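You operate a simulated robot arm through the tools that you are given. There is no shell and no other tool. Be economical: measure what you need, move in short steps, check, and stop when the job is done.

You run a simulated robot arm. Do the job below in one go: nothing can be reset, and whatever is moved stays where it is left.

TASK
Swap the clamped moulding for the one with brown ends.
Fine: the old one goes on the green mat; stop up to the new one, black knob at TIGHT.

It is judged by the outcome, as a careful person would: the job done as asked, and still so three seconds after it is handed in. It fails if anything else is knocked over, pushed out of place, dropped, spilled or broken.

THE ROBOT
A 6-joint arm with a fingered hand, fixed in place. Base frame: the origin is at the foot of the arm, x ahead of it, y to its left, z up; the work surface is at about z = 950. Units: mm, degrees, N and s.
With the tool pointing down near the work surface it reaches from about 260 to 680 mm from the base axis. Its first joint turns from -166.0 to 166.0 degrees. Payload 4 kg.
Tool frame: the origin (TCP) lies between the finger pads and is the grasp point; the fingertips stand 22 mm ahead of it; z points along the fingers, y is the line along which they close. The gripper opens to 112 mm. The gripper's body begins 60 mm behind the TCP. The gripper is a hand of 4 fingers: y runs from the thumb to the fingers, the wrist lies at [0, 0, -218] in the tool frame, and closing takes about 1.5 s.
Orientation is told as [roll, pitch, yaw] about the base's x, y, z axes, in that order, counted from this pose: with the fingers straight down and closing along the base's y, the tool's x points along the base's -x, its y along +y and its z along -z.

THE INTERFACE
- The arm moves only by the tool play_rows. Its argument "series" is a list of rows, each a list of 7 numbers: the shift along the base's x, y, z in m, then the turn, a rotation vector about the base's x, y, z in degrees, then the gripper command, from -1 (fully open) to 1 (shut), values between in proportion. In form: [[tx, ty, tz, wx, wy, wz, claw], ...]. A call has 1 to 12 rows; each row is the pose to reach, as a shift and turn from the pose commanded when the call began. A row lasts 0.2 s, in which the tool goes at most 50 mm and 8.6 degrees; a call with a longer step from one row to the next is refused whole, and so is a gripper value outside its range. A pose out of reach is approached as far as the arm can. The call stops where the force on the tool passes 40 N (or 10 N more than at its start, if that is more) or the arm is blocked; 0.2 s more then pass. Each finger travels about 45 mm/s and halts on what it meets, pressing with about 27 N; the grip force reading is that of the motor and also rises with nothing between the fingers. The clock runs only during rows and for 0.2 s after the last one: add rows that repeat a pose to give the fingers time. The reply holds the time, the measured pose of the TCP, the force on the tool along the base axes, the opening and the grip force, in the units named above and with some noise, with the torque about the TCP (base axes, N m) and any sound that the robot's microphone picked up.
- Cameras (640 x 400 px; columns grow to the right, rows downward): "scene" is fixed at [220.5, -650.9, 1678.4]; the picture's right is [0.89, -0.45, 0.00], its down [-0.27, -0.53, -0.81] and it looks along [0.36, 0.72, -0.59] (base axes); focal length 354 px, centre (320, 200). "wrist" rides on the gripper at [69, 4, -83] in the tool frame; the picture's right is [-0.06, 1.00, 0.00], its down [-0.77, -0.05, -0.64] and it looks along [-0.64, -0.04, 0.77] (tool axes); focal length 243 px, centre (320, 200). There is no depth. A picture from a camera that has moved, and an enlarged one, comes with that camera's place and axes in the base frame and with its lens.
- grab_frame(camera): a new picture of that camera. The clock stands still meanwhile.
- set_grasp(shape): the hand has 4 fingers and takes this shape, open, in about a second: jaw (thumb against the fingers, like two jaws); tri (thumb and two fingers); tip (a fingertip pinch); poke (one finger out to press); point (the index stretched); flat (the hand flat); cup (the hand cupped); fist (a fist). The gripper value then closes the fingers along that shape, each until it touches; the sizes above hold for jaw. It gives what a move gives, with no picture.
- zoom(camera, box): a new picture of the part [left, top, right, bottom] of that camera's present view, enlarged. The clock stands still meanwhile.
- finish_job(): hands the job in; it is judged then, once.

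Go step by step. Nothing tells you positions but the pictures and the camera data: compare them with the known pose of the tool, close in by small moves and look again before you grip or let go. The budget is 120 turns and 84 pictures, counting those below and the enlarged ones. Unless the task says otherwise, let go and move clear before handing in, and close with one line.

The tools are called after "Emit:" as name(argument=value, ...) on one line, values as JSON. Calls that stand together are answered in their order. play_rows: Moves the arm, as the interface text tells. Its arguments: {"type":"object","properties":{"series":{"type":"array","items":{"type":"array","items":{"type":"number"}}}},"required":["series"]} The other tools are called the same way: set_grasp (shape) gives the hand a shape; grab_frame (camera) takes a picture; zoom (camera, box) takes an enlarged picture of a part of a camera's view; finish_job () hands the job in.

At the start:

```text
time: 0.0
ee_pos: [372.5, 20.2, 1243.4]
ee_rot: [0.0, 0.0, 0.0]
wrist_force: [0.3, 0.3, 0.2]
torque: [0.01, 0.01, -0.01]
gripper_width: 111.9
gripper_force: 0.1
shape: jaw
```

scene: 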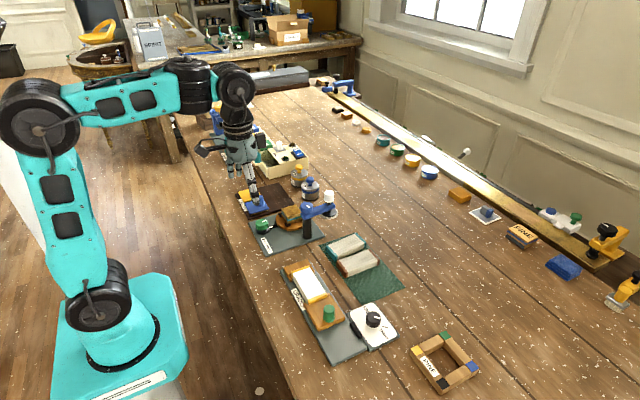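
wrist: 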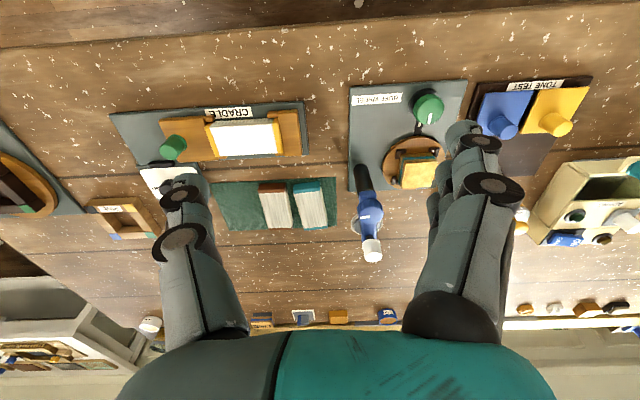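

I see a cradle fixture with a white moulding, a green mat with two mouldings next to it, and a white box with a black knob. I'll zoom in for detail.

Emit:
zoom(camera="scene", box=[260, 220, 420, 370])

Emit:
zoom(camera="wrist", box=[80, 80, 360, 260])

```text
2.67 times, centred on (340, 295) of scene
camera zoom: at [220.5, -650.9, 1678.4], right [0.89, -0.45, 0.0], down [-0.27, -0.53, -0.81], along [0.36, 0.72, -0.59], focal length 943 px, centre (267, -53)
```

zoom: 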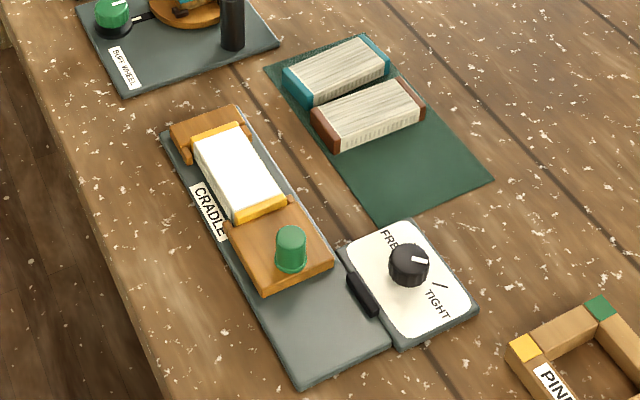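

```text
2.22 times, centred on (220, 170) of wrist
camera zoom: at [302.9, 23.3, 1325.9], right [0.06, 1.0, 0.0], down [0.77, -0.05, 0.64], along [0.64, -0.04, -0.77], focal length 539 px, centre (542, 267)
```

zoom: 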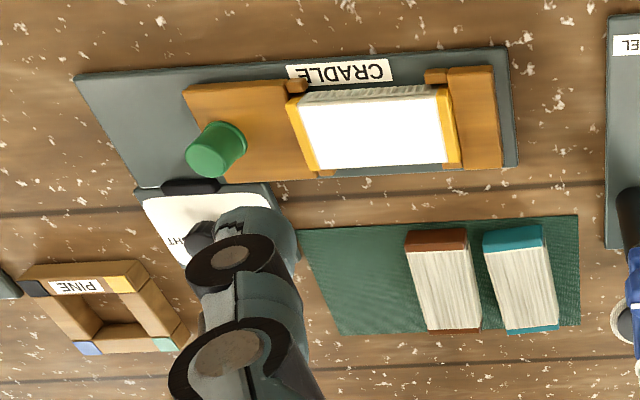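

The cradle runs along y at x≈450, with a fixed end, the white moulding and a sliding stop with a green handle; the knob box is near (543,-270). I'll move over for a closer look at the knob.

Emit:
play_rows(series=[[0.007, -0.04, -0.015, 0, 0, 0, -1], [0.014, -0.08, -0.03, 0, 0, 0, -1], [0.02, -0.12, -0.045, 0, 0, 0, -1], [0.027, -0.16, -0.06, 0, 0, 0, -1], [0.034, -0.2, -0.075, 0, 0, 0, -1], [0.04, -0.24, -0.09, 0, 0, 0, -1], [0.0475, -0.282, -0.105, 0, 0, 0, -1], [0.0475, -0.282, -0.105, 0, 0, 0, -1]])

Emit:
grab_frame(camera="wrist")

Emit:
zoom(camera="scene", box=[340, 290, 405, 350])

```text
time: 1.8
ee_pos: [420.0, -262.9, 1138.6]
ee_rot: [-0.1, 0.0, -0.1]
wrist_force: [0.4, 0.7, 0.5]
torque: [0.01, -0.01, 0.01]
gripper_width: 111.8
gripper_force: 0.1
shape: jaw
```

```text
79 pictures are left
camera wrist: at [350.6, -259.2, 1220.4], right [0.06, 1.0, 0.0], down [0.76, -0.05, 0.64], along [0.64, -0.04, -0.77], focal length 243 px, centre (320, 200)
```

wrist: 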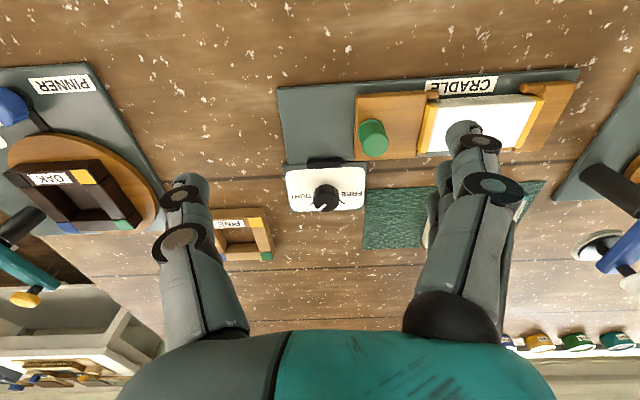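

```text
6.67 times, centred on (372, 320) of scene
camera zoom: at [220.5, -650.9, 1678.4], right [0.89, -0.45, 0.0], down [-0.27, -0.53, -0.81], along [0.36, 0.72, -0.59], focal length 2358 px, centre (-30, -600)
```

zoom: 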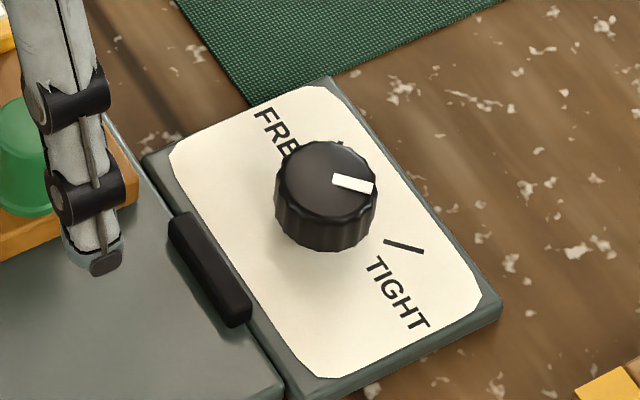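

TIGHT lies to −y of the knob, FREE to +y. I'll zoom on the knob from the wrist for pointer angle and position.

Emit:
zoom(camera="wrist", box=[265, 140, 385, 225])

Emit:
zoom(camera="wrist", box=[340, 60, 600, 260])

```text
4.71 times, centred on (325, 182) of wrist
camera zoom: at [350.6, -259.2, 1220.4], right [0.06, 1.0, 0.0], down [0.76, -0.05, 0.64], along [0.64, -0.04, -0.77], focal length 1142 px, centre (296, 282)
```

zoom: 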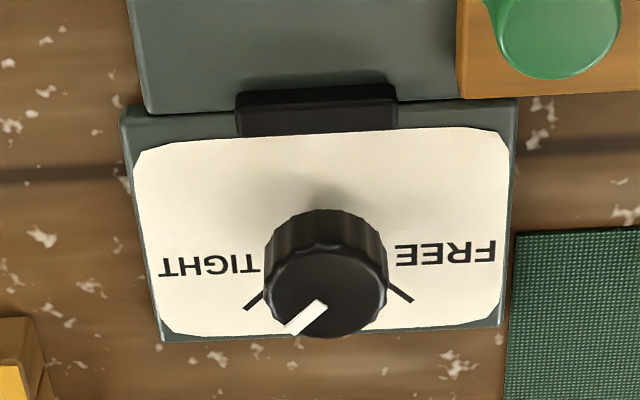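

```text
2.00 times, centred on (470, 160) of wrist
camera zoom: at [350.6, -259.2, 1220.4], right [0.06, 1.0, 0.0], down [0.76, -0.05, 0.64], along [0.64, -0.04, -0.77], focal length 485 px, centre (20, 280)
```

zoom: 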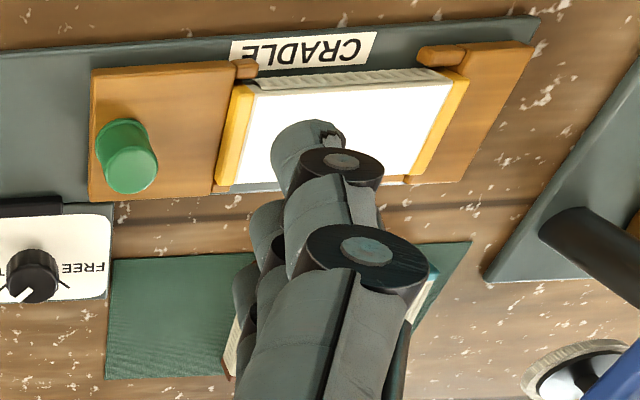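

Knob is at about (548,-264), top z≈986, panel z≈961, pointer at TIGHT (≈-45° in base), FREE at ≈+45°. I'll go above it with yaw -45 and half-open fingers.

Emit:
play_rows(series=[[0.02, 0, -0.015, 0, 0, -7.5, -0.3], [0.04, 0, -0.03, 0, 0, -15, -0.3], [0.06, 0, -0.045, 0, 0, -22.5, -0.3], [0.08, 0, -0.06, 0, 0, -30, -0.3], [0.105, 0, -0.075, 0, 0, -37.5, -0.3], [0.128, -0.001, -0.09, 0, 0, -45, -0.3], [0.128, -0.001, -0.09, 0, 0, -45, -0.3]])

Emit:
grab_frame(camera="wrist")

Emit:
zoom(camera="scene", box=[320, 250, 440, 350])

```text
time: 3.4
ee_pos: [548.9, -261.6, 1049.5]
ee_rot: [0.0, -0.1, -45.0]
wrist_force: [0.1, -0.5, 0.5]
torque: [-0.01, 0.0, 0.02]
gripper_width: 73.4
gripper_force: 0.1
shape: jaw
```

```text
75 pictures are left
camera wrist: at [503.0, -210.6, 1130.4], right [0.75, 0.66, 0.0], down [0.51, -0.58, 0.64], along [0.42, -0.48, -0.77], focal length 243 px, centre (320, 200)
```

wrist: 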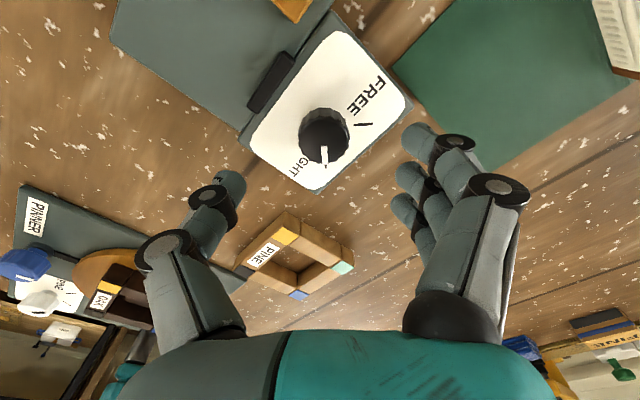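

```text
4.00 times, centred on (380, 300) of scene
camera zoom: at [220.5, -650.9, 1678.4], right [0.89, -0.45, 0.0], down [-0.27, -0.53, -0.81], along [0.36, 0.72, -0.59], focal length 1415 px, centre (80, -200)
```

zoom: 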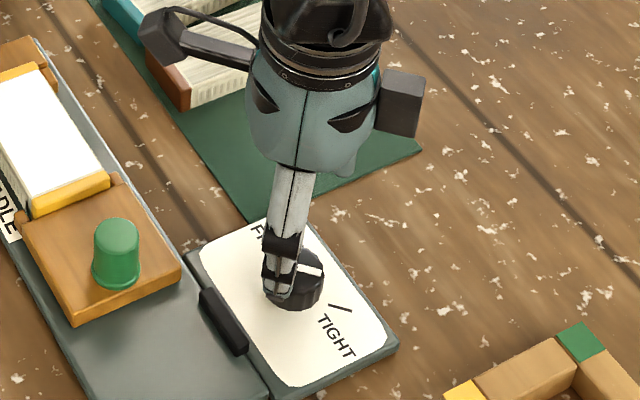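

The knob sits at about (550,-262), directly below the TCP. I'll descend to z≈990 and close on it.

Emit:
play_rows(series=[[0, 0, -0.02, 0, 0, 0, -0.3], [0, 0, -0.04, 0, 0, 0, -0.3], [0, -0.001, -0.058, 0, 0, 0, -0.3], [0, -0.001, -0.058, 0, 0, 0, 0], [0, -0.001, -0.058, 0, 0, 0, 0.3], [0, -0.001, -0.058, 0, 0, 0, 0.6], [0, -0.001, -0.058, 0, 0, 0, 0.6], [0, -0.001, -0.058, 0, 0, 0, 0.6], [0, -0.001, -0.058, 0, 0, 0, 0.6]])

Emit:
zoom(camera="scene", box=[320, 250, 440, 350])

```text
time: 5.4
ee_pos: [546.2, -264.3, 990.8]
ee_rot: [0.1, 0.1, -45.1]
wrist_force: [-4.7, -2.4, -1.7]
torque: [0.03, 0.02, 0.02]
gripper_width: 17.3
gripper_force: 27.1
shape: jaw
```

```text
4.00 times, centred on (380, 300) of scene
camera zoom: at [220.5, -650.9, 1678.4], right [0.89, -0.45, 0.0], down [-0.27, -0.53, -0.81], along [0.36, 0.72, -0.59], focal length 1415 px, centre (80, -200)
```

zoom: 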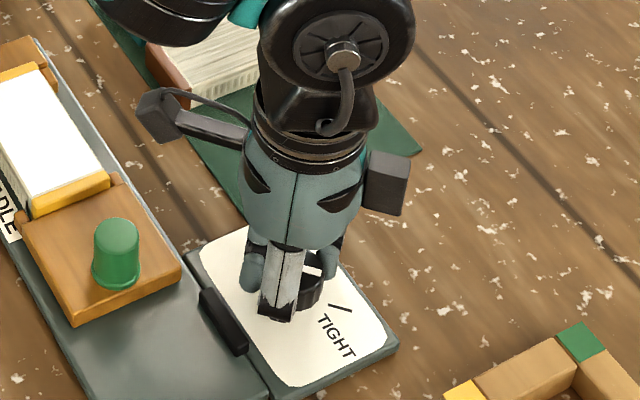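

Emit:
grab_frame(camera="wrist")

```text
72 pictures are left
camera wrist: at [501.6, -213.3, 1072.7], right [0.75, 0.66, 0.0], down [0.51, -0.58, 0.64], along [0.42, -0.48, -0.77], focal length 243 px, centre (320, 200)
```

wrist: 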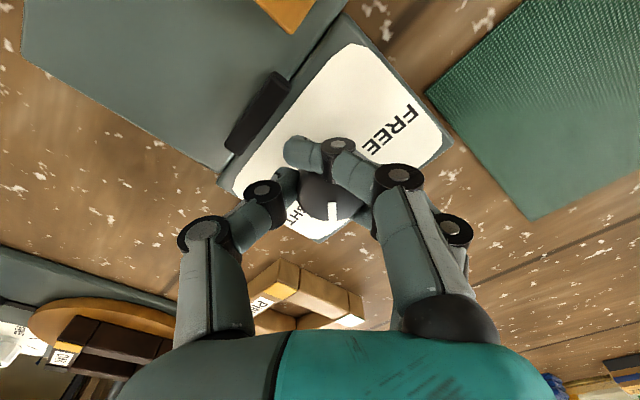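

The fingers cage the knob. I'll turn it counterclockwise in small steps and watch torque.

Emit:
play_rows(series=[[0, 0, 0, 0, 0, 6, 0.7], [0, 0, 0, 0, 0, 12, 0.7], [0, 0, 0, 0, 0, 18, 0.7], [0, 0, 0, 0, 0, 24, 0.7]])

Emit:
grab_frame(camera="wrist")

```text
time: 6.4
ee_pos: [547.7, -265.2, 989.8]
ee_rot: [0.0, -0.1, -21.0]
wrist_force: [3.4, -9.5, -1.5]
torque: [-0.12, -0.07, -0.04]
gripper_width: 15.6
gripper_force: 27.0
shape: jaw
```

```text
71 pictures are left
camera wrist: at [484.8, -237.1, 1072.8], right [0.42, 0.91, 0.0], down [0.7, -0.32, 0.64], along [0.58, -0.27, -0.77], focal length 243 px, centre (320, 200)
```

wrist: 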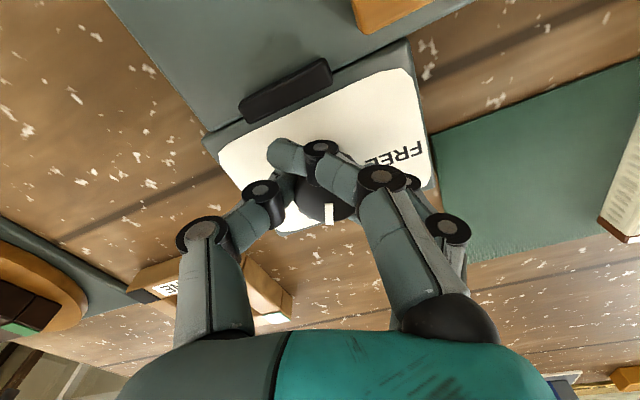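

The pointer follows the hand. I'll continue turning toward FREE.

Emit:
play_rows(series=[[0, 0, 0, 0, 0, 6, 0.7], [0, 0, 0, 0, 0, 12, 0.7], [0, 0, 0, 0, 0, 18, 0.7], [0, 0, 0, 0, 0, 24, 0.7], [0, 0, 0, 0, 0, 30, 0.7], [0, 0, 0, 0, 0, 36, 0.7], [0, 0, 0, 0, 0, 42, 0.7], [0, 0, 0, 0, 0, 48, 0.7], [0, 0, 0, 0, 0, 54, 0.7], [0, 0, 0, 0, 0, 60, 0.7], [0, 0, 0, 0, 0, 66, 0.7]])

Emit:
grab_frame(camera="wrist")

Emit:
zoom(camera="scene", box=[320, 250, 440, 350])

```text
time: 8.8
ee_pos: [548.2, -265.2, 990.2]
ee_rot: [-0.3, -0.1, 45.2]
wrist_force: [22.0, -15.0, 1.5]
torque: [-0.36, -0.39, -0.14]
gripper_width: 17.0
gripper_force: 26.9
shape: jaw
```

```text
70 pictures are left
camera wrist: at [496.7, -311.6, 1072.8], right [-0.66, 0.75, 0.0], down [0.57, 0.51, 0.64], along [0.48, 0.42, -0.77], focal length 243 px, centre (320, 200)
```

wrist: 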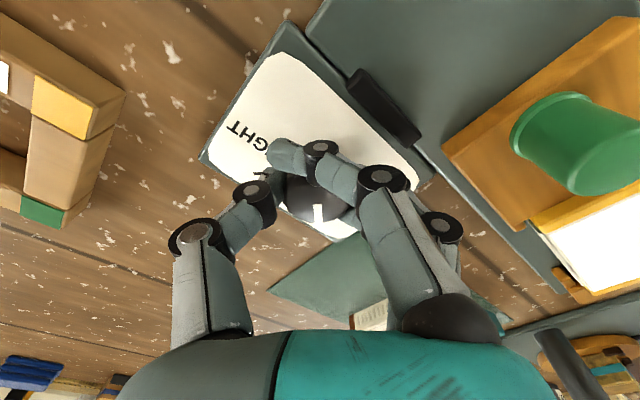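

```text
4.00 times, centred on (380, 300) of scene
camera zoom: at [220.5, -650.9, 1678.4], right [0.89, -0.45, 0.0], down [-0.27, -0.53, -0.81], along [0.36, 0.72, -0.59], focal length 1415 px, centre (80, -200)
```

zoom: 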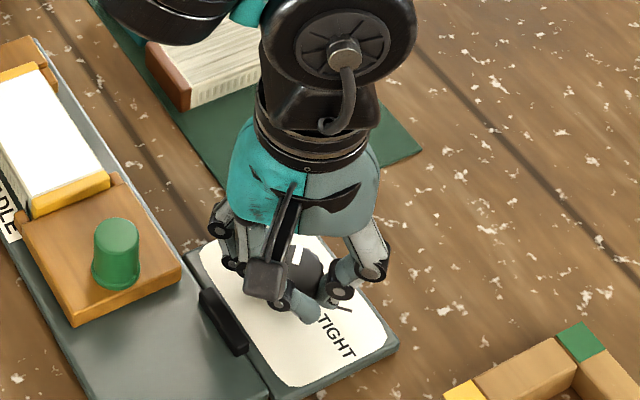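

The pointer now looks at FREE. I'll release and rise to look.

Emit:
play_rows(series=[[0, 0, 0, 0, 0, 0, 0.2], [0, 0, 0, 0, 0, 0, -0.3], [0, 0, 0, 0, 0, 0, -0.3], [0, 0, 0, 0, 0, 0, -0.3], [0, 0, 0.03, 0, 0, 0, -0.3], [0, 0, 0.07, 0, 0, 0, -0.3], [0, 0, 0.11, 0, 0, 0, -0.3]])

Emit:
zoom(camera="wrist", box=[200, 0, 440, 150])

Emit:
zoom(camera="scene", box=[320, 250, 440, 350])

```text
time: 10.4
ee_pos: [547.4, -263.6, 1100.1]
ee_rot: [0.1, -0.1, 45.0]
wrist_force: [0.5, -0.2, 0.8]
torque: [0.0, -0.01, 0.01]
gripper_width: 72.4
gripper_force: 0.1
shape: jaw
```

```text
2.67 times, centred on (320, 75) of wrist
camera zoom: at [494.8, -310.3, 1182.8], right [-0.66, 0.75, 0.0], down [0.58, 0.51, 0.64], along [0.48, 0.42, -0.77], focal length 647 px, centre (320, 533)
```

zoom: 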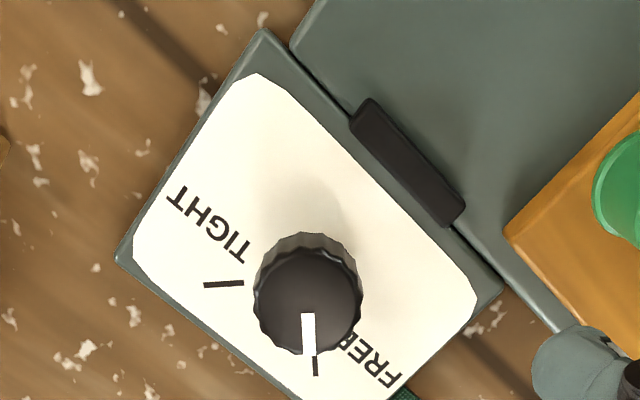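

```text
4.00 times, centred on (380, 300) of scene
camera zoom: at [220.5, -650.9, 1678.4], right [0.89, -0.45, 0.0], down [-0.27, -0.53, -0.81], along [0.36, 0.72, -0.59], focal length 1415 px, centre (80, -200)
```

zoom: 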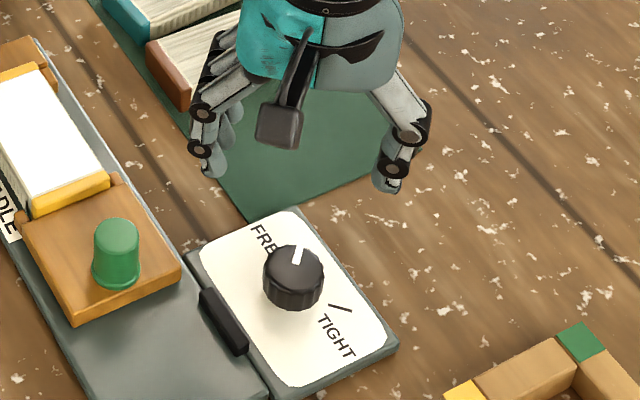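

Knob is at FREE. Next the stop's green handle: I put it at about (460,-214), top z≈1010, block top ≈980. I'll go above it with yaw 0.

Emit:
play_rows(series=[[-0.015, 0.008, 0, 0, 0, -7.5, -0.05], [-0.03, 0.016, 0, 0, 0, -15, -0.05], [-0.045, 0.025, 0, 0, 0, -22.5, -0.05], [-0.06, 0.034, 0, 0, 0, -30, -0.05], [-0.075, 0.042, -0.01, 0, 0, -37.5, -0.05], [-0.088, 0.049, -0.02, 0, 0, -45, -0.05], [-0.088, 0.049, -0.03, 0, 0, -45, -0.05]])

Emit:
grab_frame(camera="wrist")

Emit:
zoom(camera="scene", box=[270, 230, 390, 330])

```text
time: 12.0
ee_pos: [459.4, -215.7, 1070.7]
ee_rot: [0.0, 0.0, -0.1]
wrist_force: [-0.7, 0.2, -0.7]
torque: [0.01, 0.01, 0.01]
gripper_width: 59.6
gripper_force: 0.1
shape: jaw
```

```text
66 pictures are left
camera wrist: at [390.4, -211.7, 1152.6], right [0.07, 1.0, 0.0], down [0.77, -0.05, 0.64], along [0.64, -0.04, -0.77], focal length 243 px, centre (320, 200)
```

wrist: 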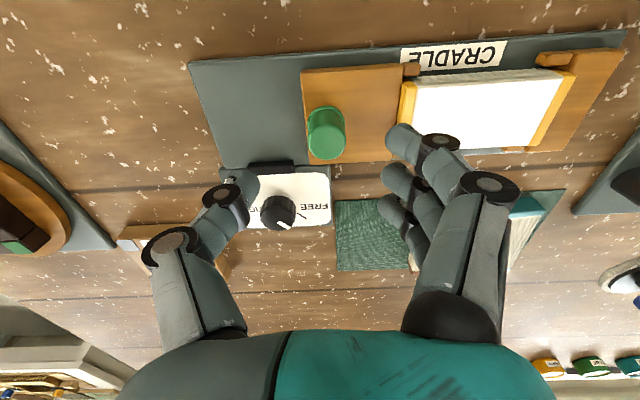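

```text
4.00 times, centred on (330, 280) of scene
camera zoom: at [220.5, -650.9, 1678.4], right [0.89, -0.45, 0.0], down [-0.27, -0.53, -0.81], along [0.36, 0.72, -0.59], focal length 1415 px, centre (280, -120)
```

zoom: 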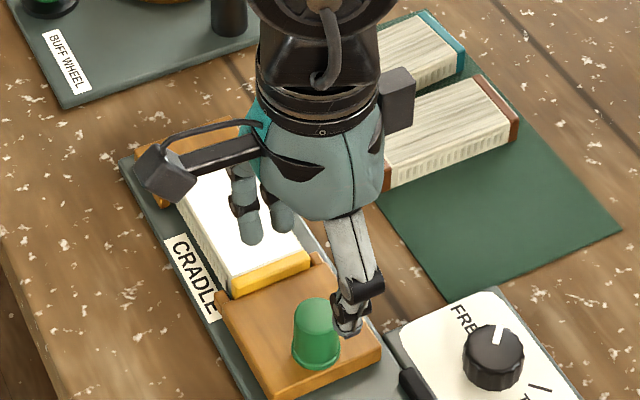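

Emit:
play_rows(series=[[0, 0.002, -0.03, 0, 0, 0, -0.05], [0, 0.002, -0.061, 0, 0, 0, -0.05], [0, 0.002, -0.061, 0, 0, 0, 0.2], [0, 0.002, -0.061, 0, 0, 0, 0.5], [0, 0.002, -0.061, 0, 0, 0, 0.6], [0, 0.002, -0.061, 0, 0, 0, 0.6], [0, 0.002, -0.061, 0, 0, 0, 0.6]])

Emit:
grab_frame(camera="wrist")

Emit:
zoom(camera="scene", box=[270, 230, 390, 330])

```text
time: 13.6
ee_pos: [460.1, -214.1, 1009.7]
ee_rot: [0.1, 0.0, 0.0]
wrist_force: [-0.3, 0.6, 0.0]
torque: [-0.01, -0.01, 0.01]
gripper_width: 23.2
gripper_force: 0.1
shape: jaw
```

```text
64 pictures are left
camera wrist: at [390.3, -209.7, 1091.6], right [0.06, 1.0, 0.0], down [0.77, -0.05, 0.64], along [0.64, -0.04, -0.77], focal length 243 px, centre (320, 200)
```

wrist: 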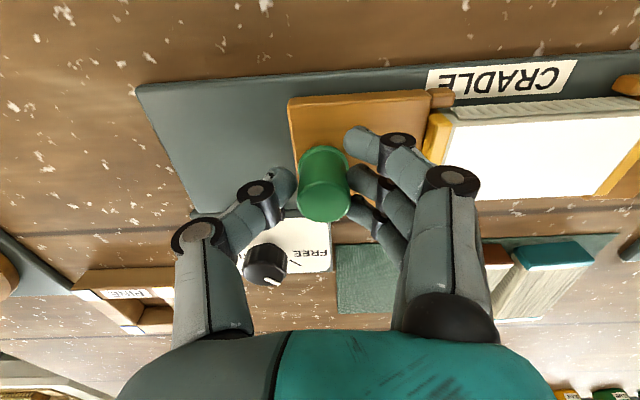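

```text
4.00 times, centred on (330, 280) of scene
camera zoom: at [220.5, -650.9, 1678.4], right [0.89, -0.45, 0.0], down [-0.27, -0.53, -0.81], along [0.36, 0.72, -0.59], focal length 1415 px, centre (280, -120)
```

zoom: 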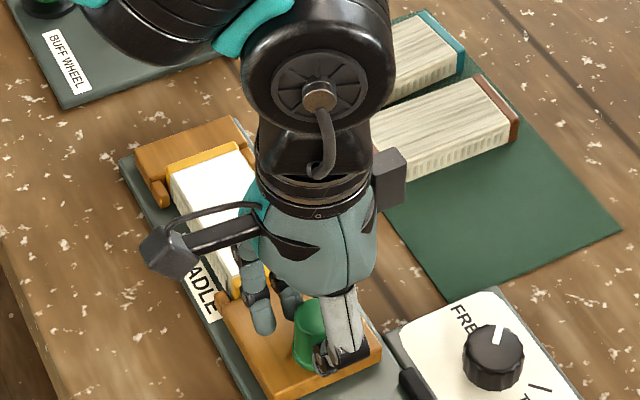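

Emit:
play_rows(series=[[0, 0, 0, 0, 0, 0, 0.85], [0, 0, 0, 0, 0, 0, 0.85], [0, 0, 0, 0, 0, 0, 0.85], [0, -0.005, 0, 0, 0, 0, 0.85], [0, -0.01, 0, 0, 0, 0, 0.85], [0, -0.015, 0, 0, 0, 0, 0.85]])

Emit:
grab_frame(camera="wrist")

```text
time: 15.0
ee_pos: [459.7, -228.7, 1010.3]
ee_rot: [0.0, 0.0, 0.0]
wrist_force: [-0.3, 1.2, -2.8]
torque: [0.09, 0.01, 0.11]
gripper_width: 8.9
gripper_force: 26.7
shape: jaw
```

```text
62 pictures are left
camera wrist: at [390.3, -225.0, 1091.6], right [0.06, 1.0, 0.0], down [0.77, -0.05, 0.64], along [0.64, -0.04, -0.77], focal length 243 px, centre (320, 200)
```

wrist: 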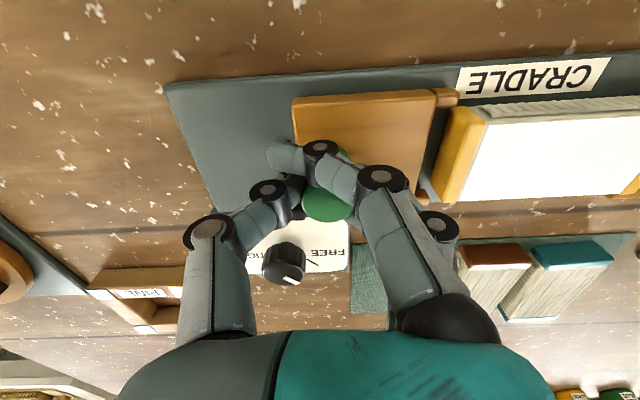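

The stop slides with the hand. Another 15 mm, then I release and rise.

Emit:
play_rows(series=[[0, -0.005, 0, 0, 0, 0, 0.85], [0, -0.01, 0, 0, 0, 0, 0.85], [0, -0.016, 0, 0, 0, 0, 0.85], [0, -0.016, 0, 0, 0, 0, 0.5], [0, -0.016, 0, 0, 0, 0, -0.05], [0, -0.016, 0, 0, 0, 0, -0.05], [0, -0.016, 0, 0, 0, 0, -0.05], [0, -0.016, 0.04, 0, 0, 0, -0.05], [0, -0.0, 0.08, 0, 0, 0, -0.05], [0, 0.03, 0.11, 0, 0, 0, -0.05], [0, 0.07, 0.13, 0, 0, 0, -0.05]])

Emit:
grab_frame(camera="wrist")

Emit:
zoom(camera="scene", box=[270, 220, 420, 345])

```text
time: 17.4
ee_pos: [460.4, -159.2, 1139.0]
ee_rot: [0.1, -0.1, 0.0]
wrist_force: [-1.0, -0.2, -0.4]
torque: [-0.01, 0.01, 0.02]
gripper_width: 58.2
gripper_force: 0.1
shape: jaw
```

```text
61 pictures are left
camera wrist: at [390.7, -154.3, 1222.0], right [0.06, 1.0, 0.0], down [0.77, -0.05, 0.64], along [0.64, -0.04, -0.77], focal length 243 px, centre (320, 200)
```

wrist: 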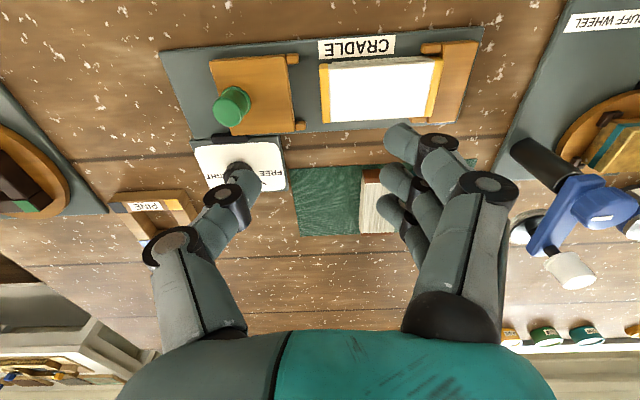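

```text
3.20 times, centred on (345, 282) of scene
camera zoom: at [220.5, -650.9, 1678.4], right [0.89, -0.45, 0.0], down [-0.27, -0.53, -0.81], along [0.36, 0.72, -0.59], focal length 1132 px, centre (240, -64)
```

zoom: 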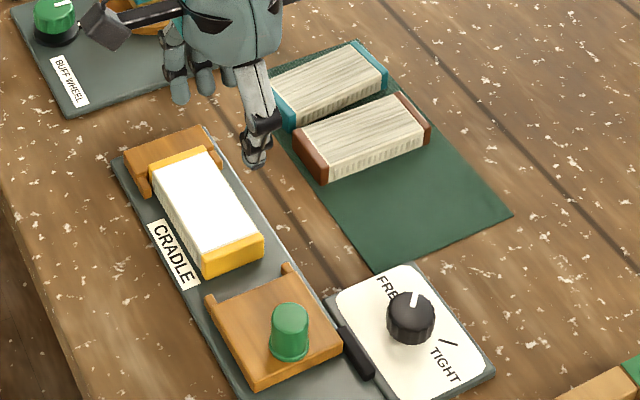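

Emit:
zoom(camera="wrist", box=[290, 20, 490, 145])

Emit:
zoom(camera="scene", box=[290, 250, 370, 300])

```text
3.20 times, centred on (390, 82) of wrist
camera zoom: at [390.7, -154.3, 1222.0], right [0.06, 1.0, 0.0], down [0.77, -0.05, 0.64], along [0.64, -0.04, -0.77], focal length 776 px, centre (96, 576)
```

zoom: 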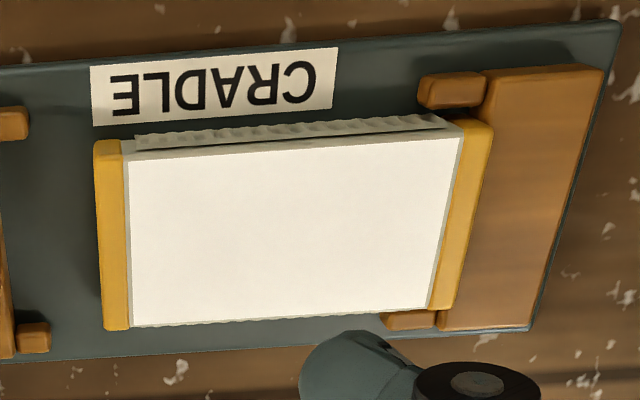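

```text
8.00 times, centred on (330, 275) of scene
camera zoom: at [220.5, -650.9, 1678.4], right [0.89, -0.45, 0.0], down [-0.27, -0.53, -0.81], along [0.36, 0.72, -0.59], focal length 2829 px, centre (240, -400)
```

zoom: 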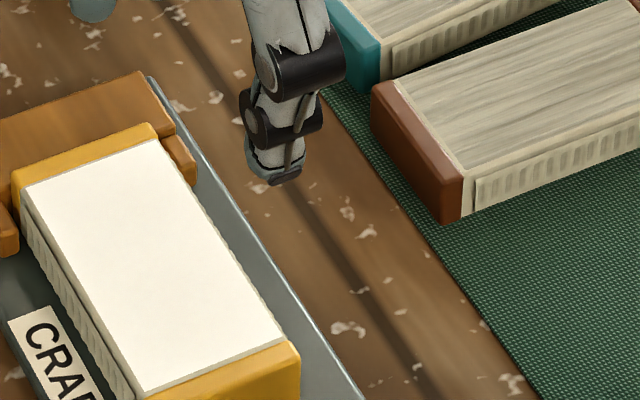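

Old moulding measures about x 438–490, y −157…−46, top z≈975. I'll go above its centre at (464,−101) with yaw +90 so the fingers close across its width.

Emit:
play_rows(series=[[0, 0.005, 0, 0, 0, 7.5, -0.5], [0, 0.01, 0, 0, 0, 15, -0.5], [0, 0.015, 0, 0, 0, 22.5, -0.5], [0, 0.02, 0, 0, 0, 30, -0.5], [0, 0.025, 0, 0, 0, 37.5, -0.5], [0, 0.03, 0, 0, 0, 45, -0.5], [0, 0.035, -0.01, 0, 0, 52.5, -0.5], [0, 0.04, -0.02, 0, 0, 60, -0.5], [0, 0.045, -0.03, 0, 0, 67.5, -0.5], [0.001, 0.05, -0.04, 0, 0, 75, -0.5], [0.002, 0.055, -0.06, 0, 0, 82.5, -0.5], [0.003, 0.0575, -0.08, 0, 0, 90, -0.5]])

Emit:
grab_frame(camera="wrist")

Emit:
zoom(camera="scene", box=[260, 220, 380, 320])

```text
time: 20.0
ee_pos: [520.6, -46.8, 1128.2]
ee_rot: [1.5, -4.6, 88.1]
wrist_force: [0.3, 0.8, 0.9]
torque: [-0.07, -0.04, -0.04]
gripper_width: 83.8
gripper_force: 0.1
shape: jaw
out of reach, approached as far as the arm can: row 10, 11, 12
```

```text
57 pictures are left
camera wrist: at [515.9, -123.9, 1204.4], right [-1.0, 0.09, 0.03], down [0.09, 0.71, 0.7], along [0.04, 0.7, -0.71], focal length 243 px, centre (320, 200)
```

wrist: 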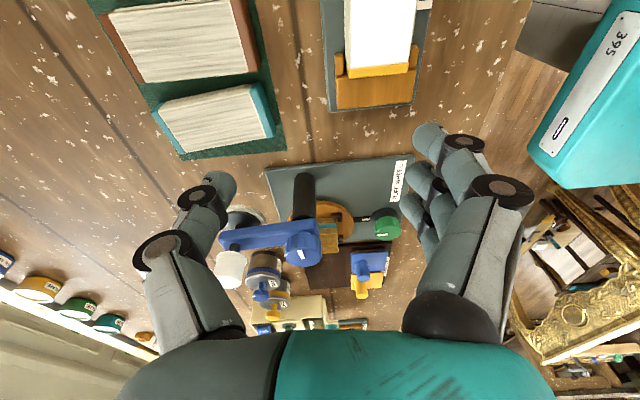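

```text
4.00 times, centred on (320, 270) of scene
camera zoom: at [220.5, -650.9, 1678.4], right [0.89, -0.45, 0.0], down [-0.27, -0.53, -0.81], along [0.36, 0.72, -0.59], focal length 1415 px, centre (320, -80)
```

zoom: 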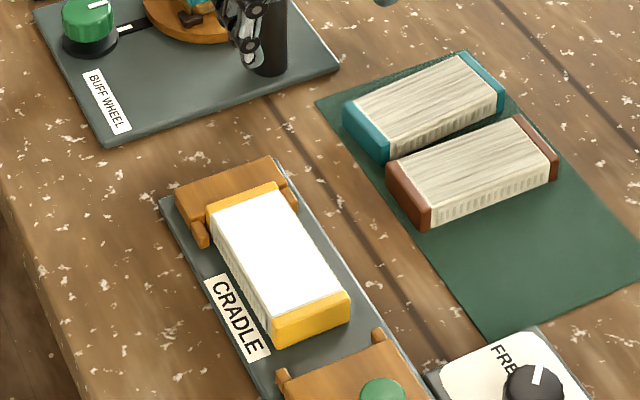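

Yaw +90 is out of reach here; the arm drifted. I'll unwind the turn and rise first.

Emit:
play_rows(series=[[-0.003, 0, 0.03, 0, 0, -8, -0.5], [-0.003, 0, 0.06, 0, 0, -16, -0.5], [-0.003, 0, 0.08, 0, 0, -24, -0.5], [-0.003, 0, 0.08, 0, 0, -32, -0.5], [-0.003, 0, 0.08, 0, 0, -40, -0.5]])

```text
time: 21.2
ee_pos: [513.2, -49.9, 1203.8]
ee_rot: [1.7, -4.7, 47.9]
wrist_force: [0.0, -0.7, 0.1]
torque: [0.02, -0.02, 0.01]
gripper_width: 83.7
gripper_force: 0.0
shape: jaw
out of reach, approached as far as the arm can: row 3, 4, 5
```

I'll remove the tilt, lower a bit, and unwind to yaw 0 above the cradle.

Emit:
play_rows(series=[[-0.012, -0.012, -0.015, -1.5, 0.6, 0, -0.5], [-0.025, -0.025, -0.03, -3, 1.2, 0, -0.5], [-0.037, -0.037, -0.045, -4.63, 1.88, 0, -0.5], [-0.049, -0.051, -0.06, -4.63, 1.88, 0, -0.5], [-0.049, -0.051, -0.06, -4.63, 1.88, 0, -0.5]])

```text
time: 22.4
ee_pos: [501.7, -106.1, 1187.7]
ee_rot: [0.0, 0.1, 48.0]
wrist_force: [0.3, 0.5, 0.4]
torque: [0.02, -0.01, -0.03]
gripper_width: 83.5
gripper_force: 0.0
shape: jaw
out of reach, approached as far as the arm can: row 1, 2, 3, 4, 5
```

Emit:
play_rows(series=[[-0.012, 0.002, -0.015, 0, 0, -8, -0.5], [-0.025, 0.003, -0.03, 0, 0, -16, -0.5], [-0.037, 0.004, -0.047, 0, 0, -24, -0.5], [-0.037, 0.004, -0.047, 0, 0, -32, -0.5], [-0.037, 0.004, -0.047, 0, 0, -40, -0.5], [-0.037, 0.004, -0.047, 0, 0, -48, -0.5]])

```text
time: 23.8
ee_pos: [505.0, -109.7, 1184.7]
ee_rot: [0.1, 0.4, 0.0]
wrist_force: [0.6, -0.1, 0.2]
torque: [0.05, 0.02, 0.0]
gripper_width: 83.7
gripper_force: 0.0
shape: jaw
out of reach, approached as far as the arm can: row 1, 2, 3, 4, 5, 6
```

The position didn't follow; I'll look at the arm's configuration.

Emit:
grab_frame(camera="scene")

```text
55 pictures are left
```

scene: 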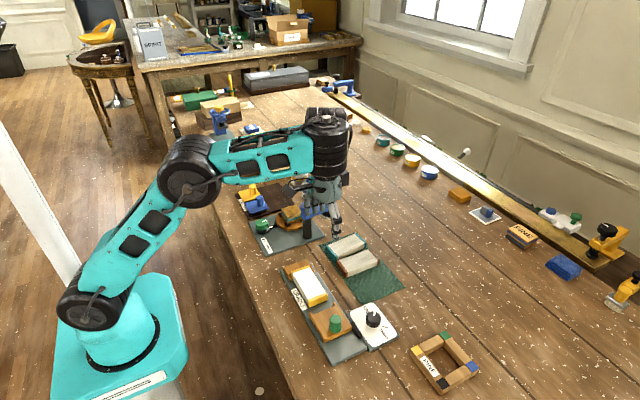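

Emit:
play_rows(series=[[-0.03, 0.02, 0.01, 0, 0, 0, -0.5], [-0.06, 0.04, 0.02, 0, 0, 0, -0.5], [-0.09, 0.07, 0.03, 0, 0, 0, -0.5], [-0.12, 0.1, 0.04, 0, 0, 0, -0.5]])

Emit:
grab_frame(camera="scene")

```text
time: 24.8
ee_pos: [398.0, -9.3, 1257.8]
ee_rot: [0.0, 0.2, 0.0]
wrist_force: [-0.3, 0.0, 0.3]
torque: [0.0, 0.02, 0.0]
gripper_width: 83.8
gripper_force: 0.1
shape: jaw
out of reach, approached as far as the arm can: row 1, 2, 3, 4
```

```text
54 pictures are left
```

scene: 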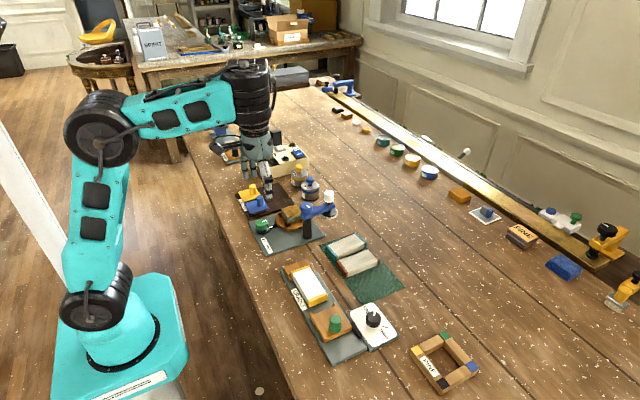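

A wrist joint seems pinned at its limit. I'll turn yaw negative here and see whether it frees up.

Emit:
play_rows(series=[[0, 0, 0, 0, 0, -8, -0.5], [0, 0, 0, 0, 0, -16, -0.5], [0, 0, 0, 0, 0, -24, -0.5], [0, 0, 0, 0, 0, -32, -0.5], [0, 0, 0, 0, 0, -40, -0.5], [0, 0, 0, 0, 0, -48, -0.5], [-0.02, -0.02, 0, 0, 0, -48, -0.5], [-0.02, -0.04, 0, 0, 0, -48, -0.5], [-0.02, -0.06, 0, 0, 0, -48, -0.5]])

Emit:
grab_frame(camera="scene")

```text
time: 26.8
ee_pos: [377.6, -71.9, 1262.8]
ee_rot: [-0.1, 0.0, -48.0]
wrist_force: [0.0, 0.1, 0.1]
torque: [-0.01, -0.01, 0.0]
gripper_width: 83.9
gripper_force: 0.1
shape: jaw
out of reach, approached as far as the arm can: row 7, 8, 9
```

```text
53 pictures are left
```

scene: 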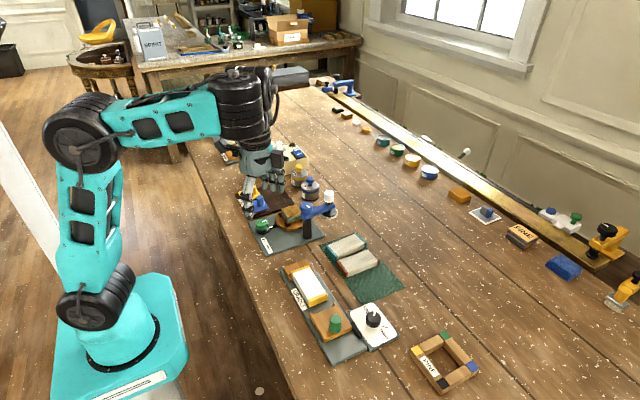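

Now I'll try approaching the cradle's upper side with negative yaw, descending gradually.

Emit:
play_rows(series=[[0.015, -0.005, -0.02, 0, 0, -7, -0.5], [0.03, -0.01, -0.04, 0, 0, -14, -0.5], [0.045, -0.015, -0.06, 0, 0, -21, -0.5], [0.06, -0.02, -0.08, 0, 0, -28, -0.5], [0.075, -0.025, -0.1, 0, 0, -35, -0.5], [0.086, -0.03, -0.12, 0, 0, -42, -0.5]])

Emit:
grab_frame(camera="scene")

```text
time: 28.2
ee_pos: [502.6, -108.4, 1186.4]
ee_rot: [-0.3, 0.0, -90.1]
wrist_force: [0.7, 0.1, 0.5]
torque: [0.02, 0.01, -0.02]
gripper_width: 83.6
gripper_force: 0.2
shape: jaw
out of reach, approached as far as the arm can: row 1, 2, 3, 4, 5, 6
```

```text
52 pictures are left
```

scene: 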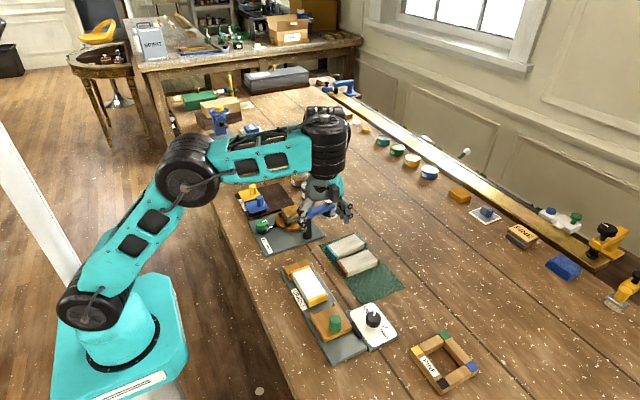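

Emit:
zoom(camera="scene", box=[150, 90, 390, 240])

```text
2.67 times, centred on (270, 165) of scene
camera zoom: at [220.5, -650.9, 1678.4], right [0.89, -0.45, 0.0], down [-0.27, -0.53, -0.81], along [0.36, 0.72, -0.59], focal length 943 px, centre (453, 293)
```

zoom: 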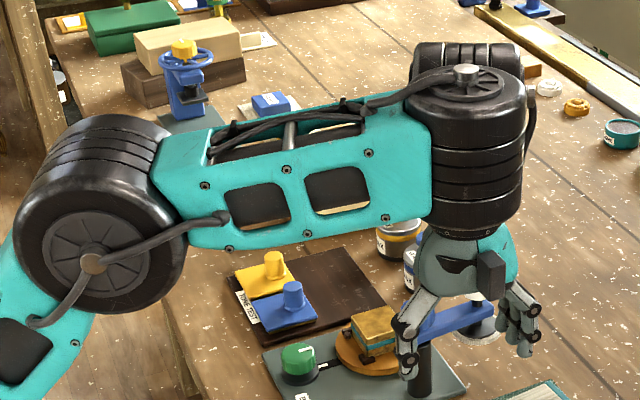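

The wrist's J4 appears to have swung ~90°, pinning the forearm horizontal. I'll tilt the hand sideways and sweep the tilt forward at this safe height to bring that joint back.

Emit:
play_rows(series=[[0, 0, 0, 7, -4, 0, -0.5], [0, 0, 0, 14, -8, 0, -0.5], [0, 0, 0, 21, -12, 0, -0.5], [0, 0, 0, 27.7, -16, 0, -0.5], [0, 0, 0, 23.4, -21.8, 0, -0.5], [0, 0, 0, 17.9, -26.5, 0, -0.5], [0, 0, 0, 11.5, -29.9, 0, -0.5], [0, 0, 0, 4.5, -31.7, 0, -0.5], [0, 0, 0, -2.8, -31.9, 0, -0.5], [0, 0, 0, -9.9, -30.4, 0, -0.5], [0, 0, 0, -9.9, -30.4, 0, -0.5]])

Emit:
grab_frame(camera="scene")

```text
time: 30.6
ee_pos: [501.1, -108.5, 1186.6]
ee_rot: [30.6, -9.6, -92.4]
wrist_force: [0.4, -0.1, 0.1]
torque: [0.01, -0.03, 0.0]
gripper_width: 83.7
gripper_force: 0.0
shape: jaw
out of reach, approached as far as the arm can: row 1, 2
```

```text
50 pictures are left
```

scene: 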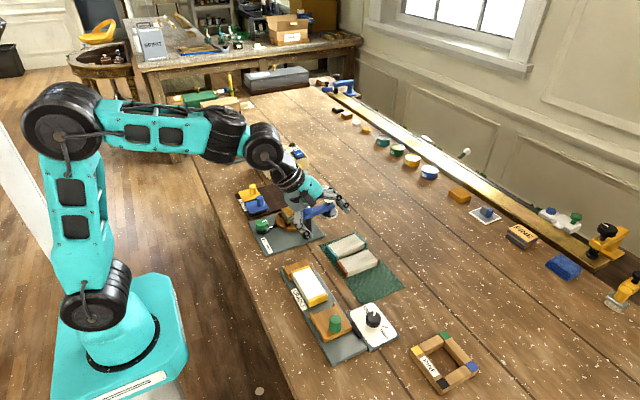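

The wrist configuration is back to normal. Now untilt and move over the moulding at yaw −90.

Emit:
play_rows(series=[[-0.01, 0.002, -0.01, 2.4, 7.6, 0, -0.5], [-0.02, 0.004, -0.02, 4.9, 15.2, 0, -0.5], [-0.03, 0.006, -0.035, 7.4, 22.8, 0, -0.5], [-0.037, 0.007, -0.05, 9.9, 30.4, 0, -0.5], [-0.037, 0.007, -0.07, 9.9, 30.4, 0, -0.5], [-0.037, 0.007, -0.07, 9.9, 30.4, 0, -0.5]])

Emit:
grab_frame(camera="wrist")

Emit:
grab_frame(camera="scene")

```text
time: 32.0
ee_pos: [464.3, -103.3, 1115.1]
ee_rot: [-0.2, -0.1, -89.9]
wrist_force: [0.3, -0.1, 0.3]
torque: [0.0, 0.0, 0.03]
gripper_width: 83.8
gripper_force: 0.0
shape: jaw
```

```text
49 pictures are left
camera wrist: at [468.9, -34.4, 1198.2], right [1.0, -0.06, 0.0], down [-0.05, -0.77, 0.64], along [-0.04, -0.64, -0.77], focal length 243 px, centre (320, 200)
```

wrist: 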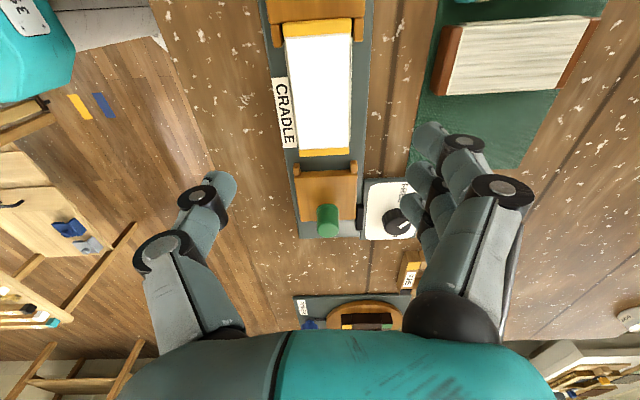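

```text
48 pictures are left
```

scene: 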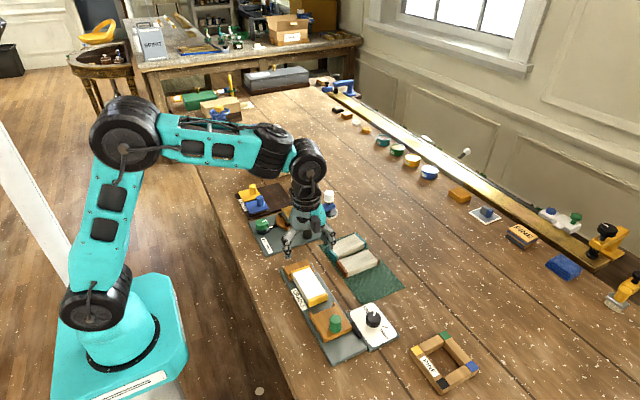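

Everything is in place: TCP centred over the moulding. Descending to z≈984 and closing.

Emit:
play_rows(series=[[0.001, 0.001, -0.04, 0, 0, 0, -0.5], [0.001, 0.001, -0.08, 0, 0, 0, -0.5], [0.001, 0.001, -0.11, 0, 0, 0, -0.5], [0.001, 0.001, -0.131, 0, 0, 0, -0.5], [0.001, 0.001, -0.131, 0, 0, 0, -0.2], [0.001, 0.001, -0.131, 0, 0, 0, 0.1], [0.001, 0.001, -0.131, 0, 0, 0, 0.3], [0.001, 0.001, -0.131, 0, 0, 0, 0.3], [0.001, 0.001, -0.131, 0, 0, 0, 0.3]])

Emit:
grab_frame(camera="wrist")

Emit:
zoom(camera="scene", box=[260, 220, 380, 320])

```text
time: 34.0
ee_pos: [466.1, -102.9, 986.1]
ee_rot: [-0.1, -0.1, -89.8]
wrist_force: [-0.1, -0.4, -0.3]
torque: [0.0, -0.04, -0.01]
gripper_width: 43.8
gripper_force: 27.2
shape: jaw
```

```text
47 pictures are left
camera wrist: at [470.4, -33.3, 1067.9], right [1.0, -0.06, 0.0], down [-0.05, -0.76, 0.64], along [-0.04, -0.64, -0.77], focal length 243 px, centre (320, 200)
```

wrist: 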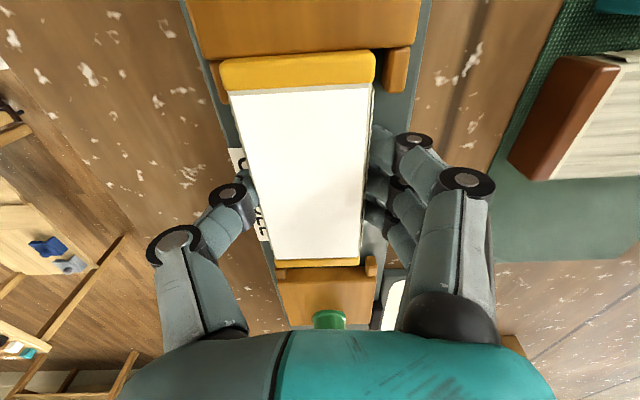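

```text
4.00 times, centred on (320, 270) of scene
camera zoom: at [220.5, -650.9, 1678.4], right [0.89, -0.45, 0.0], down [-0.27, -0.53, -0.81], along [0.36, 0.72, -0.59], focal length 1415 px, centre (320, -80)
```

zoom: 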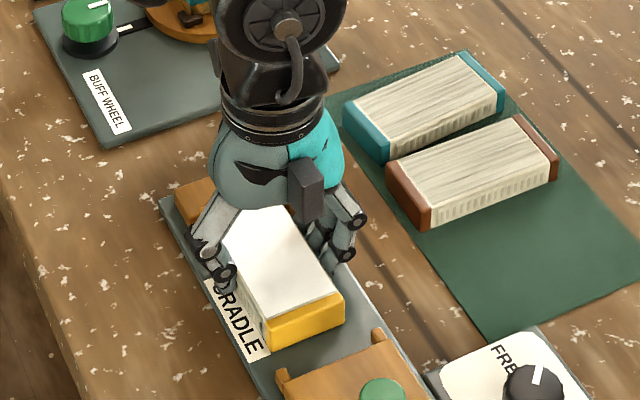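

Gripped. Lifting gently with more squeeze.

Emit:
play_rows(series=[[0, 0, 0, 0, 0, 0, 0.5], [0, 0, 0, 0, 0, 0, 0.5], [0, 0, 0.01, 0, 0, 0, 0.5], [0, 0, 0.025, 0, 0, 0, 0.5], [0, 0, 0.05, 0, 0, 0, 0.5], [0, 0, 0.08, 0, 0, 0, 0.5], [0, 0, 0.08, 0, 0, 0, 0.5]])

Emit:
grab_frame(camera="wrist")

Emit:
zoom(camera="scene", box=[260, 220, 420, 340])

```text
time: 35.6
ee_pos: [465.6, -102.6, 1065.6]
ee_rot: [0.0, 0.0, -89.8]
wrist_force: [0.4, 0.0, -0.3]
torque: [0.02, 0.01, -0.02]
gripper_width: 43.9
gripper_force: 26.6
shape: jaw
```

```text
45 pictures are left
camera wrist: at [470.1, -33.5, 1147.5], right [1.0, -0.06, 0.0], down [-0.05, -0.76, 0.64], along [-0.04, -0.64, -0.77], focal length 243 px, centre (320, 200)
```

wrist: 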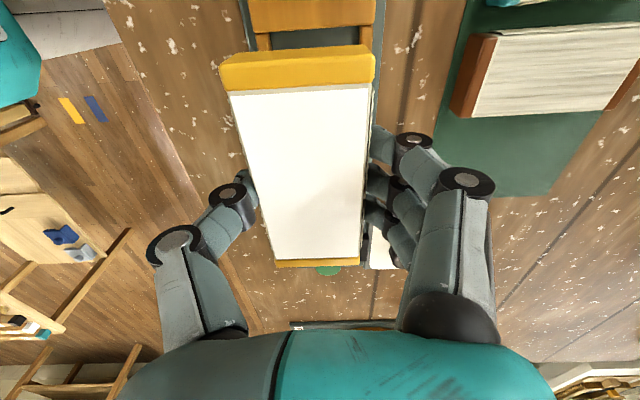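

```text
3.33 times, centred on (340, 280) of scene
camera zoom: at [220.5, -650.9, 1678.4], right [0.89, -0.45, 0.0], down [-0.27, -0.53, -0.81], along [0.36, 0.72, -0.59], focal length 1179 px, centre (253, -67)
```

zoom: 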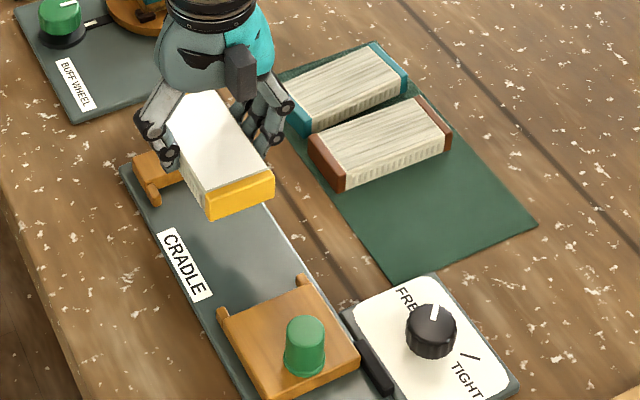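

The old moulding is held. I'll carry it to above the free part of the mat (centre ≈ (626,−165)) while turning to yaw 0.

Emit:
play_rows(series=[[0.013, -0.005, 0, 0, 0, 7.5, 0.5], [0.027, -0.01, 0, 0, 0, 15, 0.5], [0.04, -0.015, 0, 0, 0, 22.5, 0.5], [0.053, -0.021, 0, 0, 0, 30, 0.5], [0.067, -0.026, 0, 0, 0, 37.5, 0.5], [0.08, -0.031, 0, 0, 0, 45, 0.5], [0.093, -0.036, 0, 0, 0, 52.5, 0.5], [0.107, -0.042, 0, 0, 0, 60, 0.5], [0.12, -0.047, -0.005, 0, 0, 67.5, 0.5], [0.133, -0.052, -0.01, 0, 0, 75, 0.5], [0.147, -0.057, -0.015, 0, 0, 82.5, 0.5], [0.1604, -0.0624, -0.02, 0, 0, 90, 0.5]])

Emit:
grab_frame(camera="wrist")

Emit:
grab_frame(camera="scene")

```text
time: 38.2
ee_pos: [625.5, -164.4, 1046.2]
ee_rot: [0.0, 0.0, 0.3]
wrist_force: [1.2, -0.8, -0.5]
torque: [0.0, -0.02, 0.0]
gripper_width: 43.5
gripper_force: 27.4
shape: jaw
```

```text
43 pictures are left
camera wrist: at [556.8, -160.8, 1127.9], right [0.06, 1.0, 0.0], down [0.76, -0.05, 0.64], along [0.64, -0.04, -0.77], focal length 243 px, centre (320, 200)
```

wrist: 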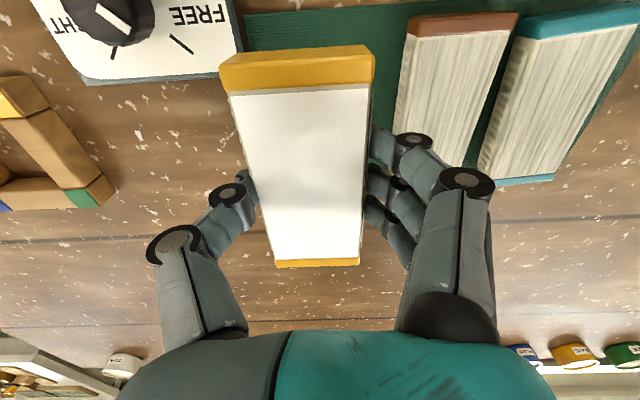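

```text
42 pictures are left
```

scene: 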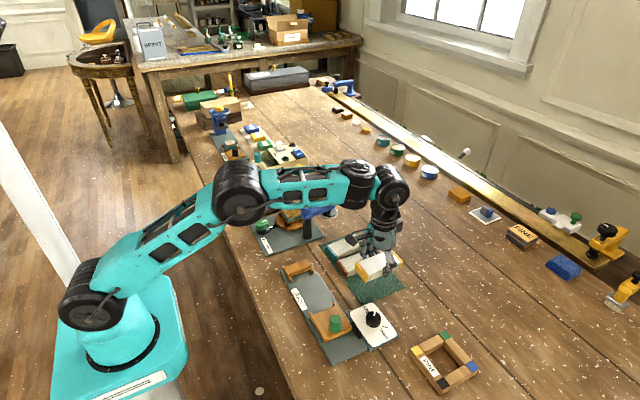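

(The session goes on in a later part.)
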